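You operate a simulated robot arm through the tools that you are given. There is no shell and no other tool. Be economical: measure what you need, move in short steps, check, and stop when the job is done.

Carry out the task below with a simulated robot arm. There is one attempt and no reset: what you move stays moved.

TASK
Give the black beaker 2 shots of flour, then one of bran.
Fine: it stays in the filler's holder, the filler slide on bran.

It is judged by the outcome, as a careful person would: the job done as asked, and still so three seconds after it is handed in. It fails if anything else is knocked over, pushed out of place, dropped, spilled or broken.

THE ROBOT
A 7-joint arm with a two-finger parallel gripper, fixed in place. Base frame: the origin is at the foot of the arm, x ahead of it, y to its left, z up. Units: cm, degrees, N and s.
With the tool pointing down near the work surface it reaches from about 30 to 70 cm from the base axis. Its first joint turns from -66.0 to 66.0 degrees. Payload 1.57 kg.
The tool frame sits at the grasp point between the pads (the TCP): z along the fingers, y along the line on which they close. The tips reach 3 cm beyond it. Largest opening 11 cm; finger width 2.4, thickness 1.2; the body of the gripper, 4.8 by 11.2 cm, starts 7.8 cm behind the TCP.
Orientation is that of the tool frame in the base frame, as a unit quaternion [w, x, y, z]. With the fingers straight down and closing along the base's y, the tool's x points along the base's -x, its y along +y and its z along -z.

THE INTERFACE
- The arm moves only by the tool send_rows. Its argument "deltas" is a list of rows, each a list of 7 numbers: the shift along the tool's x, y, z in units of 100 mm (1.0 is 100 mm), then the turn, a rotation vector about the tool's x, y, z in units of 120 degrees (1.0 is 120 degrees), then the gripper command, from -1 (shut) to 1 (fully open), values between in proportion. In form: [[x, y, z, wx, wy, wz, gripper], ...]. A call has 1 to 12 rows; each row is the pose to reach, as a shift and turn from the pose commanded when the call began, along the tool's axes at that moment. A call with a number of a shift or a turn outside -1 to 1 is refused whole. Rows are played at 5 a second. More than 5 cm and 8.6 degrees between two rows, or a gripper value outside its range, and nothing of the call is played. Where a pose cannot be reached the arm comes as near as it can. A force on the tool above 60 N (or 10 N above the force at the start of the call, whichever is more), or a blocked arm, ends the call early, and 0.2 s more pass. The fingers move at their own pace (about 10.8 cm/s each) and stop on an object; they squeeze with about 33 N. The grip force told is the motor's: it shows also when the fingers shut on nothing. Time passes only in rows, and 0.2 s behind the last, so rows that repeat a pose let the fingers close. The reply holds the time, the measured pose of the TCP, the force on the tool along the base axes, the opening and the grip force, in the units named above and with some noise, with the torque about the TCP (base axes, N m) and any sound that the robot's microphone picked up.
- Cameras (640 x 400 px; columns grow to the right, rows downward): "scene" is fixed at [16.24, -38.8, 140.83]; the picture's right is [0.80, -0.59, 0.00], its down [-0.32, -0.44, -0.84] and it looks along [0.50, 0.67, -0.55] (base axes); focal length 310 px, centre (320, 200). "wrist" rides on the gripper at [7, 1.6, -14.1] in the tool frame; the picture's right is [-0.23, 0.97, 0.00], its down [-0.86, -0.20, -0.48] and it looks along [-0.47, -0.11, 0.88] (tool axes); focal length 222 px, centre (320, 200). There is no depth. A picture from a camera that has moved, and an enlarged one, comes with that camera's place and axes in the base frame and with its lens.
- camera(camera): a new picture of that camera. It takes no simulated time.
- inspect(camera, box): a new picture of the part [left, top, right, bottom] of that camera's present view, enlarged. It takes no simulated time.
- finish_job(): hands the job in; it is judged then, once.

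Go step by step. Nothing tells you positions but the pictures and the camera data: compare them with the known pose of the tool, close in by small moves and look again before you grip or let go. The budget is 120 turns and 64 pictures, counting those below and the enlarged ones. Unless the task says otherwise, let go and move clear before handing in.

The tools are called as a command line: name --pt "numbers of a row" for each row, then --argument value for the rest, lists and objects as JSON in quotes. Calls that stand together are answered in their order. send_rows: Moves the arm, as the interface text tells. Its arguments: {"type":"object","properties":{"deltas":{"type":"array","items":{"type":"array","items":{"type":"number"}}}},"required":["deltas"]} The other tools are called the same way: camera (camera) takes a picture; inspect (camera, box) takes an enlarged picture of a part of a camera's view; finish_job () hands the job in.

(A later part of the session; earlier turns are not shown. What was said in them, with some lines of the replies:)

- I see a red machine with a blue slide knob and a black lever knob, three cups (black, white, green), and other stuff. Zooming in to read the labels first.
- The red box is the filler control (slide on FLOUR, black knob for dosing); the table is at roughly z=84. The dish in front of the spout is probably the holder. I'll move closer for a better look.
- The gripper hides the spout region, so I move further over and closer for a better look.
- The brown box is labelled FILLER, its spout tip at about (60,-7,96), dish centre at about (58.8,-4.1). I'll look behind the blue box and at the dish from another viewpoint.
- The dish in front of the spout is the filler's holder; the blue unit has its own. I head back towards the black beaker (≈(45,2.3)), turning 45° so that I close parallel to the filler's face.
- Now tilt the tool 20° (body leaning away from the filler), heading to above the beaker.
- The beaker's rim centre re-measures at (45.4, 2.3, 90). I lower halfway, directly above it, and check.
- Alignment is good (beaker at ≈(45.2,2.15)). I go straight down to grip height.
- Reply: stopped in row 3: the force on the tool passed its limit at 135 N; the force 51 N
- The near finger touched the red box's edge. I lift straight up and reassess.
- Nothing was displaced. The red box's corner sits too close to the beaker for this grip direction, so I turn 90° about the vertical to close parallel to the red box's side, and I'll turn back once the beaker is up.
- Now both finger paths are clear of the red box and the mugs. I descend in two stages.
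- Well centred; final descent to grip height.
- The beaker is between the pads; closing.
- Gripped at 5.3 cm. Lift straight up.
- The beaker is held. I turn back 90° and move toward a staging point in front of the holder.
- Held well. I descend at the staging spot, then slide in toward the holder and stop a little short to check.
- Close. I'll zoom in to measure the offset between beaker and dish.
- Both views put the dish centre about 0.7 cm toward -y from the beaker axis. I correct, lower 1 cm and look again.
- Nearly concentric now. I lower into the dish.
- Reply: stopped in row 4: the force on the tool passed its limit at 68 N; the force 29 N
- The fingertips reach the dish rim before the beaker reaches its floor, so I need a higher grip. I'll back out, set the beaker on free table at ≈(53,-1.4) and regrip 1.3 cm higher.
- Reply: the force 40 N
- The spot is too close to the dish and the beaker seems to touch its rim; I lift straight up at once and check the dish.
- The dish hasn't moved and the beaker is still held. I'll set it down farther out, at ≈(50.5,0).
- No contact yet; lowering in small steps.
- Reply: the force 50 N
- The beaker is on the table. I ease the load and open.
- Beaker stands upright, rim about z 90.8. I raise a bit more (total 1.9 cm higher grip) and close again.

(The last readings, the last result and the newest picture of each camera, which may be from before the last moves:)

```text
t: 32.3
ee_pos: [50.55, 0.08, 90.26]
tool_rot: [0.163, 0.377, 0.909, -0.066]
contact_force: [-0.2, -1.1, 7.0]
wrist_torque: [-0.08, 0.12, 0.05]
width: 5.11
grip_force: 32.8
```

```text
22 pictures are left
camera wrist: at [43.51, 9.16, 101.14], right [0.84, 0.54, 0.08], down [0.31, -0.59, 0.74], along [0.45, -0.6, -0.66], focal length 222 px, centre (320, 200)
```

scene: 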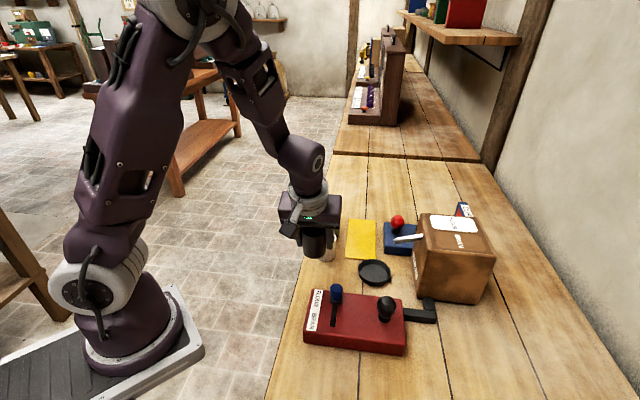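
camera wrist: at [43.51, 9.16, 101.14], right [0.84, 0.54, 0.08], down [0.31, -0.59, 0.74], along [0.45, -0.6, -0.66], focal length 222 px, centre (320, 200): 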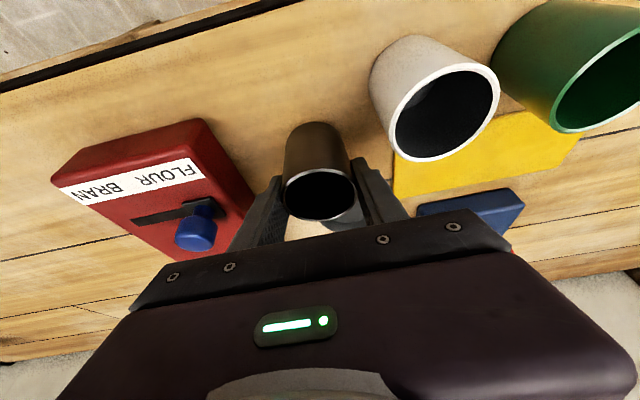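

Regripped. I lift, travel to above the dish, and check.

send_rows --pt "-0.06 0 -0.17 0 0 0 -1" --pt "-0.123 0 -0.338 0 0 0 -1" --pt "-0.32 0.05 -0.265 0 0 0 -1" --pt "-0.52 0.105 -0.19 0 0 0 -1" --pt "-0.72 0.158 -0.12 0 0 0 -1" --pt "-0.915 0.21 -0.05 0 0 0 -1" --pt "-0.915 0.21 -0.05 0 0 0 -1"

inspect --camera "wrist" --box '[240, 90, 400, 240]'

inspect --camera "scene" --box '[350, 225, 430, 295]'

```text
t: 33.9
ee_pos: [58.0, -4.45, 93.95]
tool_rot: [0.164, 0.376, 0.91, -0.066]
contact_force: [0.7, -0.2, -1.0]
wrist_torque: [0.0, -0.03, -0.01]
width: 5.11
grip_force: 33.0
```

```text
2.67 times, centred on (320, 165) of wrist
camera zoom: at [51.03, 4.69, 104.79], right [0.84, 0.54, 0.08], down [0.31, -0.59, 0.74], along [0.45, -0.6, -0.66], focal length 592 px, centre (320, 293)
```

zoom: 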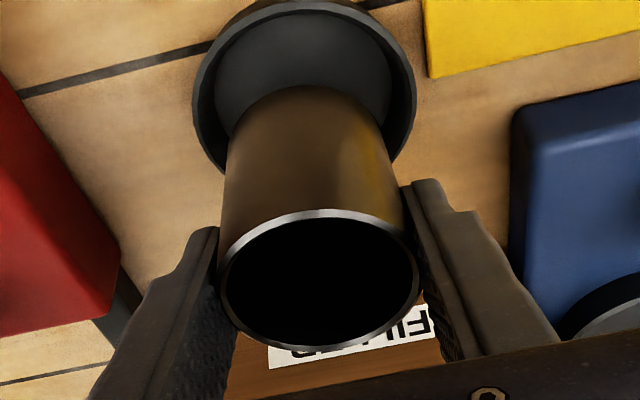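

```text
5.71 times, centred on (390, 260) of scene
camera zoom: at [16.24, -38.8, 140.83], right [0.8, -0.59, 0.0], down [-0.32, -0.44, -0.84], along [0.5, 0.67, -0.55], focal length 1769 px, centre (-80, -143)
```

zoom: 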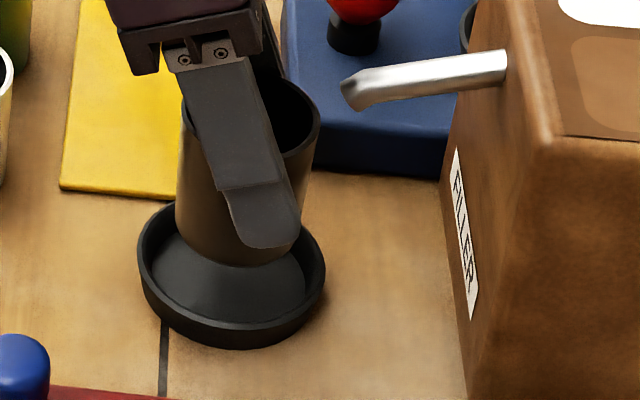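

Aligned over the dish. Lowering, slowly near the end.

send_rows --pt "0.025 0 0.07 0 0 0 -1" --pt "0.05 0 0.14 0 0 0 -1" --pt "0.08 0 0.22 0 0 0 -1" --pt "0.1 0 0.275 0 0 0 -1" --pt "0.1 0 0.275 0 0 0 -1"

inspect --camera "wrist" --box '[240, 90, 400, 240]'

inspect --camera "scene" --box '[350, 225, 430, 295]'

```text
t: 35.1
ee_pos: [58.06, -4.6, 91.07]
tool_rot: [0.163, 0.376, 0.91, -0.066]
contact_force: [-0.2, -0.5, -1.0]
wrist_torque: [0.0, -0.02, 0.01]
width: 5.11
grip_force: 33.0
```

```text
2.67 times, centred on (320, 165) of wrist
camera zoom: at [51.0, 4.67, 101.88], right [0.84, 0.54, 0.08], down [0.31, -0.59, 0.74], along [0.45, -0.6, -0.66], focal length 592 px, centre (320, 293)
```

zoom: 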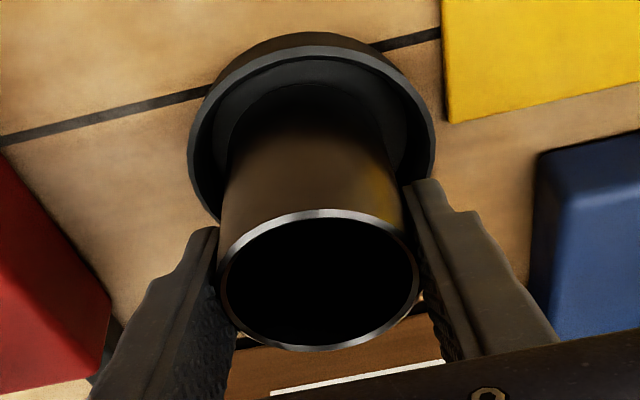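

```text
5.71 times, centred on (390, 260) of scene
camera zoom: at [16.24, -38.8, 140.83], right [0.8, -0.59, 0.0], down [-0.32, -0.44, -0.84], along [0.5, 0.67, -0.55], focal length 1769 px, centre (-80, -143)
```

zoom: 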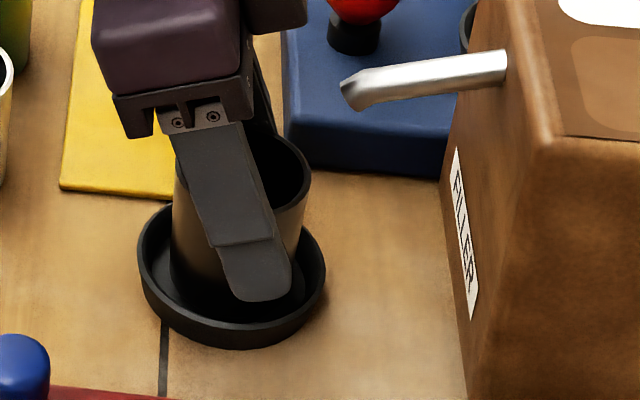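

Centred, entering the dish. Continue in small steps.

send_rows --pt "0.008 0 0.022 0 0 0 -1" --pt "0.017 0 0.045 0 0 0 -1" --pt "0.017 0 0.045 0 0 0 -1"

```text
t: 35.9
ee_pos: [58.12, -4.5, 90.67]
tool_rot: [0.165, 0.377, 0.909, -0.065]
contact_force: [-1.2, -0.4, 19.6]
wrist_torque: [-0.03, 0.05, 0.21]
width: 5.05
grip_force: 32.6
```

Seated with a clean vertical contact. I release and withdraw along the tool axis, away from the spout.

send_rows --pt "0 0 -0.005 0 0 0 -0.3" --pt "0 0 -0.005 0 0 0 0.25" --pt "0 0 -0.005 0 0 0 0.25" --pt "0 0 -0.15 0 0 0 0.25" --pt "0 0 -0.4 0 0 0 0.25" --pt "0.1 0 -0.7 0 0 0 0.25" --pt "0.3 0 -0.95 0 0 0 0.25" --pt "0.3 0 -0.95 0 0 0 0.25"

camera --camera "wrist"

inspect --camera "scene" --box '[350, 225, 430, 295]'

```text
t: 37.7
ee_pos: [53.55, -0.25, 98.51]
tool_rot: [0.164, 0.377, 0.909, -0.066]
contact_force: [-0.2, -0.4, -0.2]
wrist_torque: [-0.03, 0.0, -0.02]
width: 6.88
grip_force: 0.1
```

```text
17 pictures are left
camera wrist: at [46.61, 8.98, 109.37], right [0.84, 0.54, 0.08], down [0.31, -0.59, 0.74], along [0.45, -0.6, -0.66], focal length 222 px, centre (320, 200)
```

wrist: 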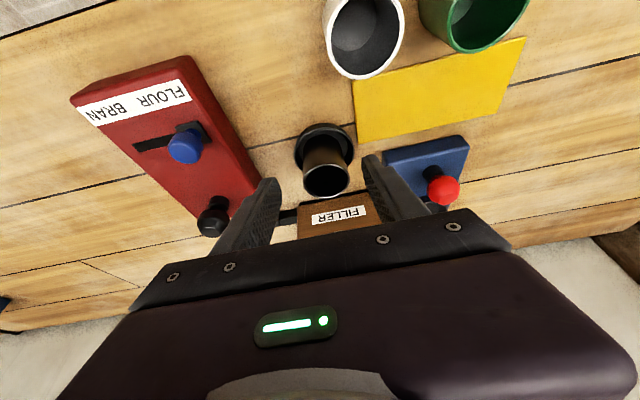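

```text
5.71 times, centred on (390, 260) of scene
camera zoom: at [16.24, -38.8, 140.83], right [0.8, -0.59, 0.0], down [-0.32, -0.44, -0.84], along [0.5, 0.67, -0.55], focal length 1769 px, centre (-80, -143)
```

zoom: 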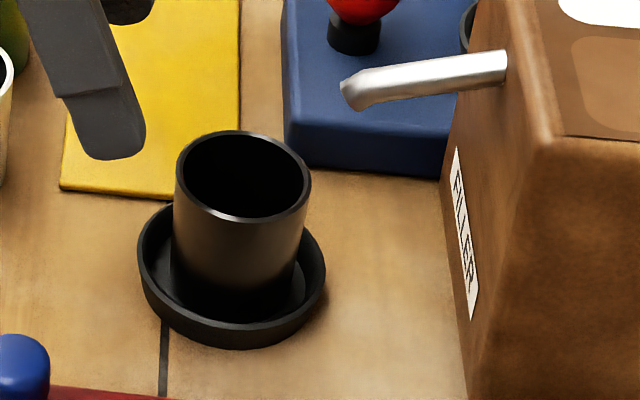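

The beaker sits neatly in the holder. Next the black dose knob at ≈(48.9,-16,92): I raise, straighten the tool and close the fingers on the way.

send_rows --pt "-0.06 -0.15 -0.11 0 0.0417 0 0" --pt "-0.13 -0.3 -0.22 0 0.0833 0 -0.5" --pt "-0.19 -0.53 -0.33 0 0.125 0 -1" --pt "-0.257 -0.756 -0.439 0 0.1667 0 -1" --pt "-0.257 -0.756 -0.439 0 0.1667 0 -1"

```text
t: 38.9
ee_pos: [48.89, -6.24, 103.55]
tool_rot: [0.002, 0.383, 0.924, 0.001]
contact_force: [-0.1, 0.3, 0.5]
wrist_torque: [0.0, -0.01, -0.01]
width: 0.0
grip_force: 21.4
```

send_rows --pt "-0.23 -0.23 0.05 0 0 0 -1" --pt "-0.46 -0.46 0.12 0 0 0 -1" --pt "-0.686 -0.686 0.2 0 0 0 -1" --pt "-0.686 -0.686 0.2 0 0 0 -1"

camera --camera "wrist"

inspect --camera "scene" --box '[320, 230, 450, 340]'

```text
t: 39.9
ee_pos: [48.96, -15.86, 101.5]
tool_rot: [0.003, 0.382, 0.924, 0.001]
contact_force: [0.9, -0.1, 0.3]
wrist_torque: [0.02, -0.01, -0.02]
width: 0.01
grip_force: 21.9
```

```text
15 pictures are left
camera wrist: at [45.04, -9.85, 115.56], right [0.85, 0.53, 0.0], down [0.46, -0.74, 0.48], along [0.26, -0.41, -0.88], focal length 222 px, centre (320, 200)
```

wrist: 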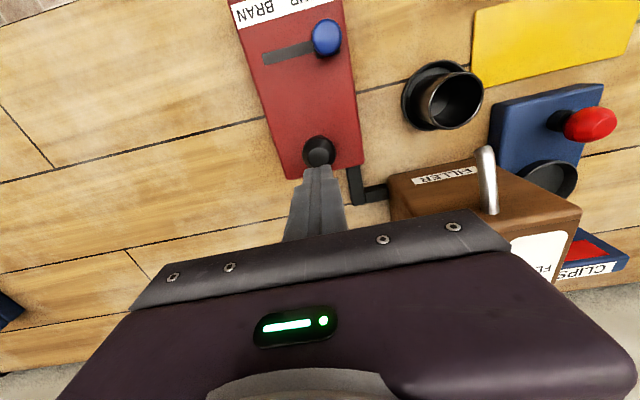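

```text
3.64 times, centred on (385, 285) of scene
camera zoom: at [16.24, -38.8, 140.83], right [0.8, -0.59, 0.0], down [-0.32, -0.44, -0.84], along [0.5, 0.67, -0.55], focal length 1126 px, centre (84, -109)
```

zoom: 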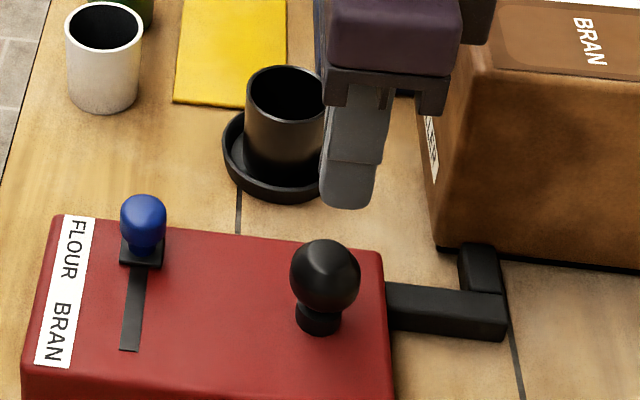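

The knob is exactly below the fingertips. I descend to just above it.

send_rows --pt "0 0 0.2 0 0 0 -1" --pt "0 0 0.38 0 0 0 -1" --pt "0 0 0.38 0 0 0 -1"

```text
t: 40.7
ee_pos: [49.06, -15.92, 97.52]
tool_rot: [0.003, 0.382, 0.924, 0.0]
contact_force: [0.2, 0.0, -0.1]
wrist_torque: [0.0, 0.0, 0.01]
width: 0.0
grip_force: 21.6
```

send_rows --pt "0 0 0.03 0 0 0 -1" --pt "0 0 0.06 0 0 0 -1" --pt "0 0 0.09 0 0 0 -1" --pt "0 0 0.12 0 0 0 -1"

```text
t: 41.7
ee_pos: [48.9, -15.92, 96.44]
tool_rot: [0.003, 0.383, 0.924, 0.001]
contact_force: [-2.0, 0.9, 2.9]
wrist_torque: [0.01, 0.03, 0.04]
width: 0.0
grip_force: 21.5
```

Light, springy contact. Keep pressing.

send_rows --pt "0 0 0.03 0 0 0 -1" --pt "0 0 0.06 0 0 0 -1" --pt "0 0 0.08 0 0 0 -1"

```text
t: 42.5
ee_pos: [49.04, -15.93, 95.72]
tool_rot: [0.003, 0.382, 0.924, 0.0]
contact_force: [-1.0, 1.4, 10.1]
wrist_torque: [0.03, 0.03, 0.06]
width: 0.0
grip_force: 21.6
heard: click
```

A click was heard – first press. I release upward and look.

send_rows --pt "0 0 -0.08 0 0 0 -1" --pt "0 0 -0.18 0 0 0 -1" --pt "0 0 -0.18 0 0 0 -1" --pt "0 0 -0.18 0 0 0 -1"

inspect --camera "scene" --box '[320, 230, 450, 340]'

```text
t: 43.5
ee_pos: [48.93, -15.9, 97.4]
tool_rot: [0.003, 0.383, 0.924, 0.001]
contact_force: [-0.5, 0.0, 0.5]
wrist_torque: [0.0, 0.02, -0.02]
width: 0.01
grip_force: 21.1
```

```text
3.64 times, centred on (385, 285) of scene
camera zoom: at [16.24, -38.8, 140.83], right [0.8, -0.59, 0.0], down [-0.32, -0.44, -0.84], along [0.5, 0.67, -0.55], focal length 1126 px, centre (84, -109)
```

zoom: 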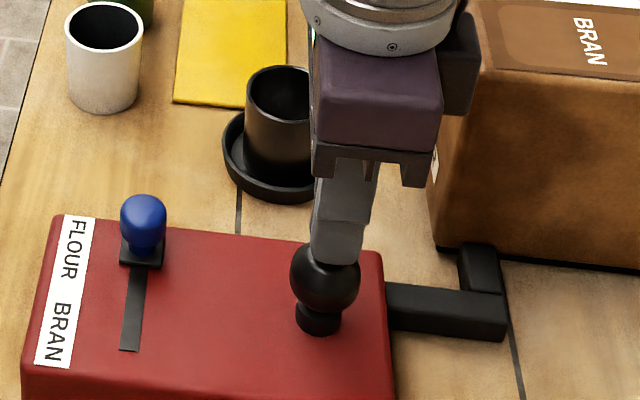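

inspect --camera "wrist" --box '[380, 20, 540, 160]'

```text
2.86 times, centred on (460, 90) of wrist
camera zoom: at [45.06, -9.84, 111.5], right [0.85, 0.53, 0.0], down [0.46, -0.74, 0.48], along [0.26, -0.41, -0.88], focal length 635 px, centre (-80, 514)
```

zoom: 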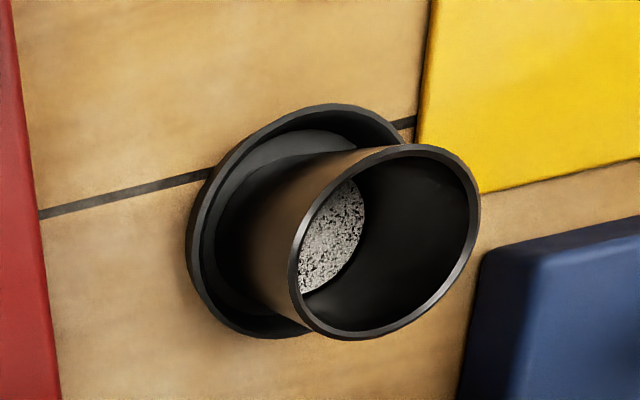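

Flour is in the beaker, no spill. Second press, same depth, all in one call.

send_rows --pt "0 0 0.05 0 0 0 -1" --pt "0 0 0.09 0 0 0 -1" --pt "0 0 0.13 0 0 0 -1" --pt "0 0 0.17 0 0 0 -1" --pt "0 0 0.185 0 0 0 -1"

```text
t: 44.7
ee_pos: [48.87, -15.85, 95.63]
tool_rot: [0.003, 0.382, 0.924, 0.001]
contact_force: [-2.2, 2.7, 9.9]
wrist_torque: [0.1, 0.07, -0.1]
width: 0.0
grip_force: 21.6
heard: click
```

Second click. I release and check the level.

send_rows --pt "0 0 -0.08 0 0 0 -1" --pt "0 0 -0.18 0 0 0 -1" --pt "0 0 -0.18 0 0 0 -1" --pt "0 0 -0.18 0 0 0 -1"

inspect --camera "wrist" --box '[380, 20, 540, 160]'

```text
t: 45.7
ee_pos: [48.84, -15.91, 97.39]
tool_rot: [0.003, 0.383, 0.924, 0.0]
contact_force: [0.0, 0.5, -0.7]
wrist_torque: [-0.01, 0.0, 0.01]
width: 0.02
grip_force: 21.1
```

```text
2.86 times, centred on (460, 90) of wrist
camera zoom: at [45.06, -9.83, 111.52], right [0.85, 0.53, 0.0], down [0.46, -0.74, 0.48], along [0.26, -0.41, -0.88], focal length 635 px, centre (-80, 514)
```

zoom: 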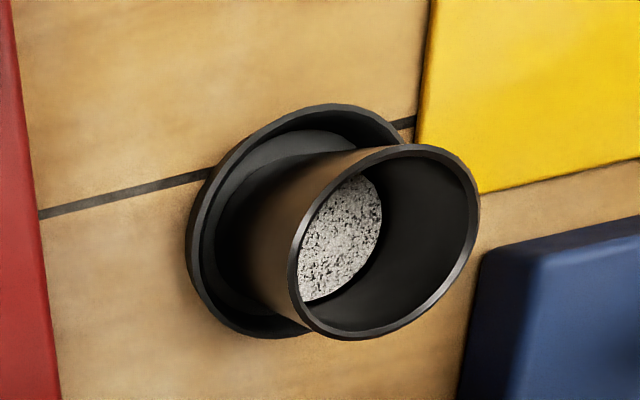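

Two shots of flour are in. Now the slide: I move the closed fingers to the FLOUR side of the blue knob (≈(44.3,-7)).

send_rows --pt "0 0 -0.1 0 0 0 -1" --pt "0.3 0.21 -0.1 0 0 0 -1" --pt "0.62 0.43 -0.1 0 0 0 -1" --pt "0.947 0.665 -0.1 0 0 0 -1" --pt "0.947 0.665 -0.1 0 0 0 -1"

camera --camera "wrist"

inspect --camera "scene" --box '[290, 240, 420, 350]'

```text
t: 46.9
ee_pos: [46.84, -4.45, 98.37]
tool_rot: [0.003, 0.383, 0.924, 0.001]
contact_force: [-0.1, 0.1, -0.8]
wrist_torque: [0.01, 0.01, -0.02]
width: 0.01
grip_force: 21.4
```

```text
10 pictures are left
camera wrist: at [42.95, 1.57, 112.49], right [0.85, 0.53, 0.0], down [0.46, -0.74, 0.48], along [0.26, -0.41, -0.88], focal length 222 px, centre (320, 200)
```

wrist: 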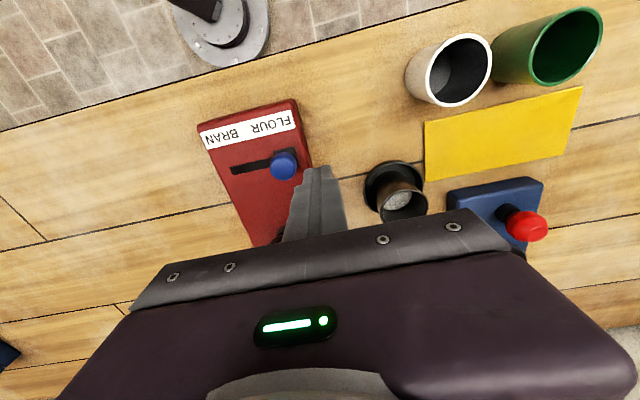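

```text
3.64 times, centred on (355, 295) of scene
camera zoom: at [16.24, -38.8, 140.83], right [0.8, -0.59, 0.0], down [-0.32, -0.44, -0.84], along [0.5, 0.67, -0.55], focal length 1126 px, centre (193, -146)
```

zoom: 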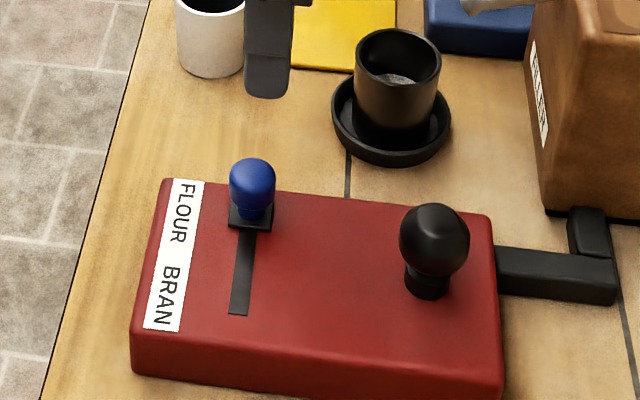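

Positions confirmed. I lower the fingertips to about z 90.2 (1.3 cm above the red top).

send_rows --pt "0 0 0.25 0 0 0 -1" --pt "0 0 0.45 0 0 0 -1" --pt "0 0 0.515 0 0 0 -1" --pt "0 0 0.515 0 0 0 -1"

inspect --camera "scene" --box '[290, 240, 420, 350]'

```text
t: 47.9
ee_pos: [46.92, -4.57, 93.26]
tool_rot: [0.003, 0.382, 0.924, 0.0]
contact_force: [-0.2, 0.2, 0.2]
wrist_torque: [0.0, 0.03, -0.01]
width: 0.01
grip_force: 21.6
```

```text
3.64 times, centred on (355, 295) of scene
camera zoom: at [16.24, -38.8, 140.83], right [0.8, -0.59, 0.0], down [-0.32, -0.44, -0.84], along [0.5, 0.67, -0.55], focal length 1126 px, centre (193, -146)
```

zoom: 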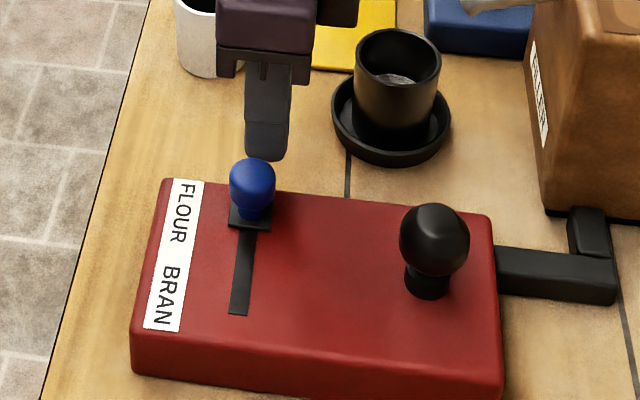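

The finger is about 0.4 cm off the slot line; I correct that and push along the slot toward BRAN.

send_rows --pt "0.04 -0.03 0 0 0 0 -1" --pt "0.04 -0.1 0 0 0 0 -1" --pt "0.04 -0.16 0 0 0 0 -1" --pt "0.04 -0.22 0 0 0 0 -1" --pt "0.04 -0.28 0 0 0 0 -1" --pt "0.04 -0.34 0 0 0 0 -1" --pt "0.04 -0.4 0 0 0 0 -1" --pt "0.04 -0.45 0 0 0 0 -1"

inspect --camera "scene" --box '[290, 240, 420, 350]'

```text
t: 49.7
ee_pos: [43.43, -7.43, 93.17]
tool_rot: [0.003, 0.382, 0.924, 0.001]
contact_force: [0.2, 1.3, -0.5]
wrist_torque: [0.01, 0.0, -0.02]
width: 0.03
grip_force: 21.3
```

```text
3.64 times, centred on (355, 295) of scene
camera zoom: at [16.24, -38.8, 140.83], right [0.8, -0.59, 0.0], down [-0.32, -0.44, -0.84], along [0.5, 0.67, -0.55], focal length 1126 px, centre (193, -146)
```

zoom: 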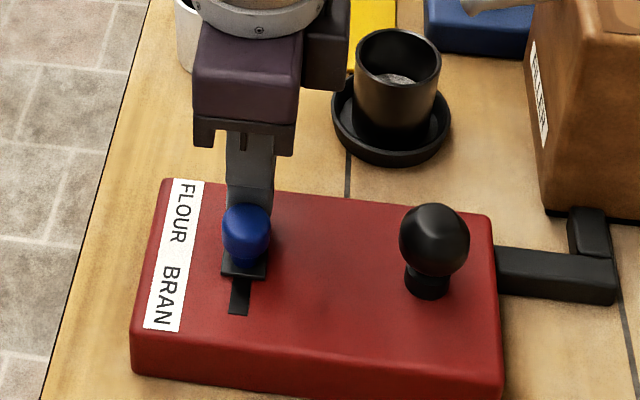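

The slide is moving freely, about halfway. Push on to its stop.

send_rows --pt "0 -0.05 0 0 0 0 -1" --pt "0 -0.1 0 0 0 0 -1" --pt "0 -0.14 0 0 0 0 -1" --pt "0 -0.17 0 0 0 0 -1"

```text
t: 50.7
ee_pos: [42.32, -8.6, 93.22]
tool_rot: [0.003, 0.383, 0.924, 0.001]
contact_force: [0.8, 1.3, 0.8]
wrist_torque: [0.01, -0.03, 0.01]
width: 0.02
grip_force: 21.6
```

send_rows --pt "0 -0.02 0 0 0 0 -1" --pt "0 -0.04 0 0 0 0 -1" --pt "0 -0.06 0 0 0 0 -1" --pt "0 -0.06 0 0 0 0 -1"

inspect --camera "scene" --box '[290, 240, 420, 350]'

```text
t: 51.7
ee_pos: [42.03, -9.03, 93.23]
tool_rot: [0.003, 0.382, 0.924, 0.0]
contact_force: [0.2, 0.9, 0.6]
wrist_torque: [0.02, 0.0, 0.0]
width: 0.0
grip_force: 21.7
```

```text
3.64 times, centred on (355, 295) of scene
camera zoom: at [16.24, -38.8, 140.83], right [0.8, -0.59, 0.0], down [-0.32, -0.44, -0.84], along [0.5, 0.67, -0.55], focal length 1126 px, centre (193, -146)
```

zoom: 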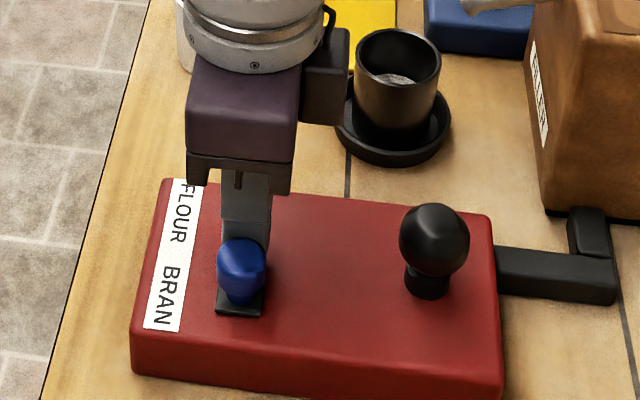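

It looks nearly at the end of the slot; a gentle extra nudge to feel for the stop.

send_rows --pt "0 -0.015 0 0 0 0 -1" --pt "0 -0.03 0 0 0 0 -1" --pt "0 -0.03 0 0 0 0 -1"

```text
t: 52.5
ee_pos: [41.69, -9.25, 93.09]
tool_rot: [0.003, 0.383, 0.924, 0.001]
contact_force: [0.3, 0.1, -0.1]
wrist_torque: [0.01, 0.01, -0.03]
width: 0.01
grip_force: 21.2
```

send_rows --pt "0 -0.015 0 0 0 0 -1" --pt "0 -0.03 0 0 0 0 -1" --pt "0 -0.03 0 0 0 0 -1"

```text
t: 53.3
ee_pos: [41.52, -9.41, 93.2]
tool_rot: [0.003, 0.382, 0.924, 0.0]
contact_force: [0.9, 0.7, -1.7]
wrist_torque: [0.04, -0.03, 0.0]
width: 0.0
grip_force: 21.8
```

send_rows --pt "0 -0.02 0 0 0 0 -1" --pt "0 -0.04 0 0 0 0 -1" --pt "0 -0.04 0 0 0 0 -1"

inspect --camera "scene" --box '[310, 280, 360, 330]'

```text
t: 54.1
ee_pos: [41.4, -9.46, 93.23]
tool_rot: [0.005, 0.381, 0.925, 0.002]
contact_force: [26.6, 33.6, -2.6]
wrist_torque: [0.76, -0.63, -0.06]
width: 0.0
grip_force: 21.1
```

```text
8.00 times, centred on (335, 305) of scene
camera zoom: at [16.32, -38.71, 140.84], right [0.8, -0.59, 0.0], down [-0.32, -0.44, -0.84], along [0.5, 0.67, -0.55], focal length 2476 px, centre (200, -640)
```

zoom: 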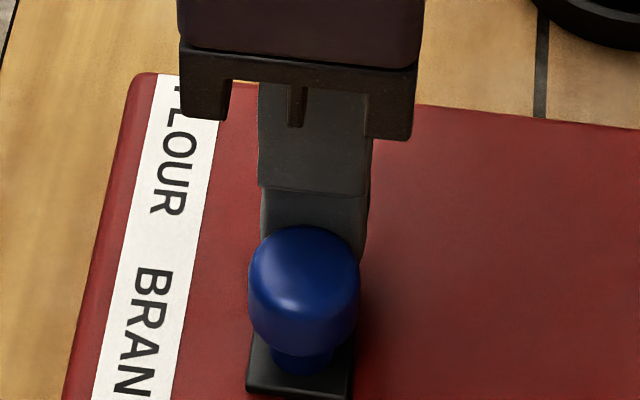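

The stop is reached (43 N). I back off, lift and return above the black knob.

send_rows --pt "0 0.06 0 0 0 0 -1" --pt "0 0.12 0 0 0 0 -1" --pt "0 0.12 -0.25 0 0 0 -1" --pt "0 0.12 -0.5 0 0 0 -1" --pt "-0.3 0.12 -0.5 0 0 0 -1" --pt "-0.6 0.12 -0.5 0 0 0 -1" --pt "-0.9 0.12 -0.5 0 0 0 -1" --pt "-0.9 0.12 -0.5 0 0 0 -1"

```text
t: 55.9
ee_pos: [48.38, -15.29, 98.19]
tool_rot: [0.003, 0.382, 0.924, 0.0]
contact_force: [0.0, -0.4, 0.5]
wrist_torque: [0.0, 0.01, 0.01]
width: 0.0
grip_force: 21.1
```

send_rows --pt "-0.08 -0.006 0 0 0 0 -1" --pt "-0.08 -0.006 0.08 0 0 0 -1" --pt "-0.08 -0.006 0.08 0 0 0 -1"

inspect --camera "scene" --box '[290, 240, 420, 350]'

```text
t: 56.7
ee_pos: [48.79, -15.85, 97.4]
tool_rot: [0.004, 0.383, 0.924, 0.0]
contact_force: [0.2, -0.2, 0.3]
wrist_torque: [-0.01, 0.01, 0.0]
width: 0.01
grip_force: 21.4
```

```text
3.64 times, centred on (355, 295) of scene
camera zoom: at [16.24, -38.8, 140.83], right [0.8, -0.59, 0.0], down [-0.32, -0.44, -0.84], along [0.5, 0.67, -0.55], focal length 1126 px, centre (193, -146)
```

zoom: 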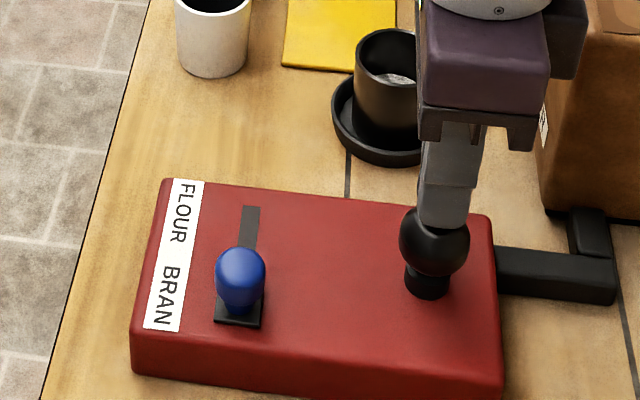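

The slide is fully at BRAN. One press for the bran.

send_rows --pt "0 0 0.05 0 0 0 -1" --pt "0 0 0.09 0 0 0 -1" --pt "0 0 0.13 0 0 0 -1" --pt "0 0 0.17 0 0 0 -1" --pt "0 0 0.185 0 0 0 -1"

```text
t: 57.9
ee_pos: [48.92, -15.9, 95.63]
tool_rot: [0.002, 0.383, 0.924, 0.001]
contact_force: [-2.3, -0.3, 10.9]
wrist_torque: [0.04, 0.1, -0.03]
width: 0.0
grip_force: 21.7
heard: click
```

Click. I lift off and check the beaker.

send_rows --pt "0 0 -0.08 0 0 0 -1" --pt "0 0 -0.18 0 0 0 -1" --pt "0 0 -0.18 0 0 0 -1" --pt "0 0 -0.18 0 0 0 -1"

inspect --camera "wrist" --box '[380, 20, 540, 160]'

```text
t: 58.9
ee_pos: [48.96, -15.84, 97.48]
tool_rot: [0.003, 0.383, 0.924, 0.0]
contact_force: [0.2, -0.6, -0.3]
wrist_torque: [0.03, 0.02, 0.01]
width: 0.01
grip_force: 21.3
```

```text
2.86 times, centred on (460, 90) of wrist
camera zoom: at [45.03, -9.76, 111.52], right [0.85, 0.53, 0.0], down [0.46, -0.74, 0.48], along [0.26, -0.41, -0.88], focal length 635 px, centre (-80, 514)
```

zoom: 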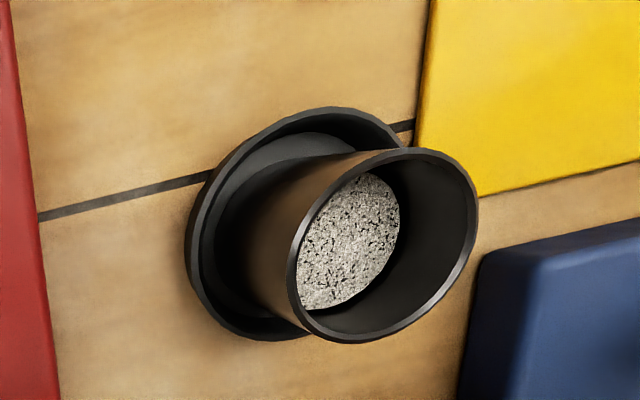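

The level rose again, no spill. I move up clear and take a last look.

send_rows --pt "0 0 -0.3 0 0 0 -1" --pt "0 0 -0.6 0 0 0 -1" --pt "0 0 -0.9 0 0 0 -1" --pt "0 0 -0.9 0 0 0 -1"

inspect --camera "scene" --box '[290, 190, 500, 350]'

```text
t: 59.9
ee_pos: [48.74, -15.79, 106.31]
tool_rot: [0.003, 0.383, 0.924, 0.001]
contact_force: [-0.3, 0.0, 0.5]
wrist_torque: [-0.01, 0.01, 0.03]
width: 0.0
grip_force: 21.1
```

```text
2.50 times, centred on (395, 270) of scene
camera zoom: at [16.24, -38.8, 140.83], right [0.8, -0.59, 0.0], down [-0.32, -0.44, -0.84], along [0.5, 0.67, -0.55], focal length 774 px, centre (132, 25)
```

zoom: 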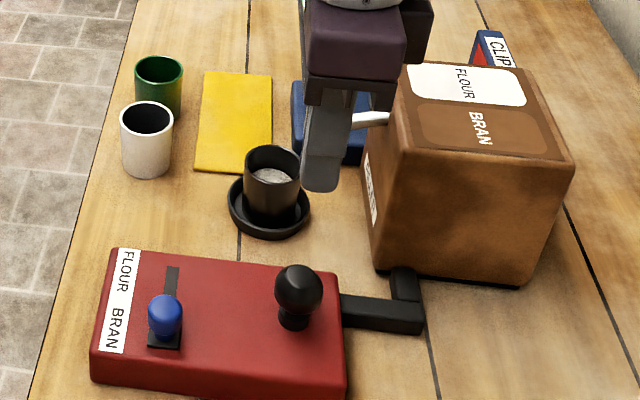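

Everything is in place, the arm is clear and the slide is on BRAN. Handing in.

finish_job

```text
The job is handed in.
```

The black beaker is in the filler's holder with two shots of flour and then one of bran. The slide is left on bran and nothing was spilled. Each of the three presses clicked and raised the level, but the bran looked much like the flour in the pictures, so I couldn't confirm it by colour.

On the way, a finger bumped the red control box and the beaker or a fingertip bumped the holder. Neither shifted in the pictures afterwards. I also set the beaker down once on clear table to take a higher grip.
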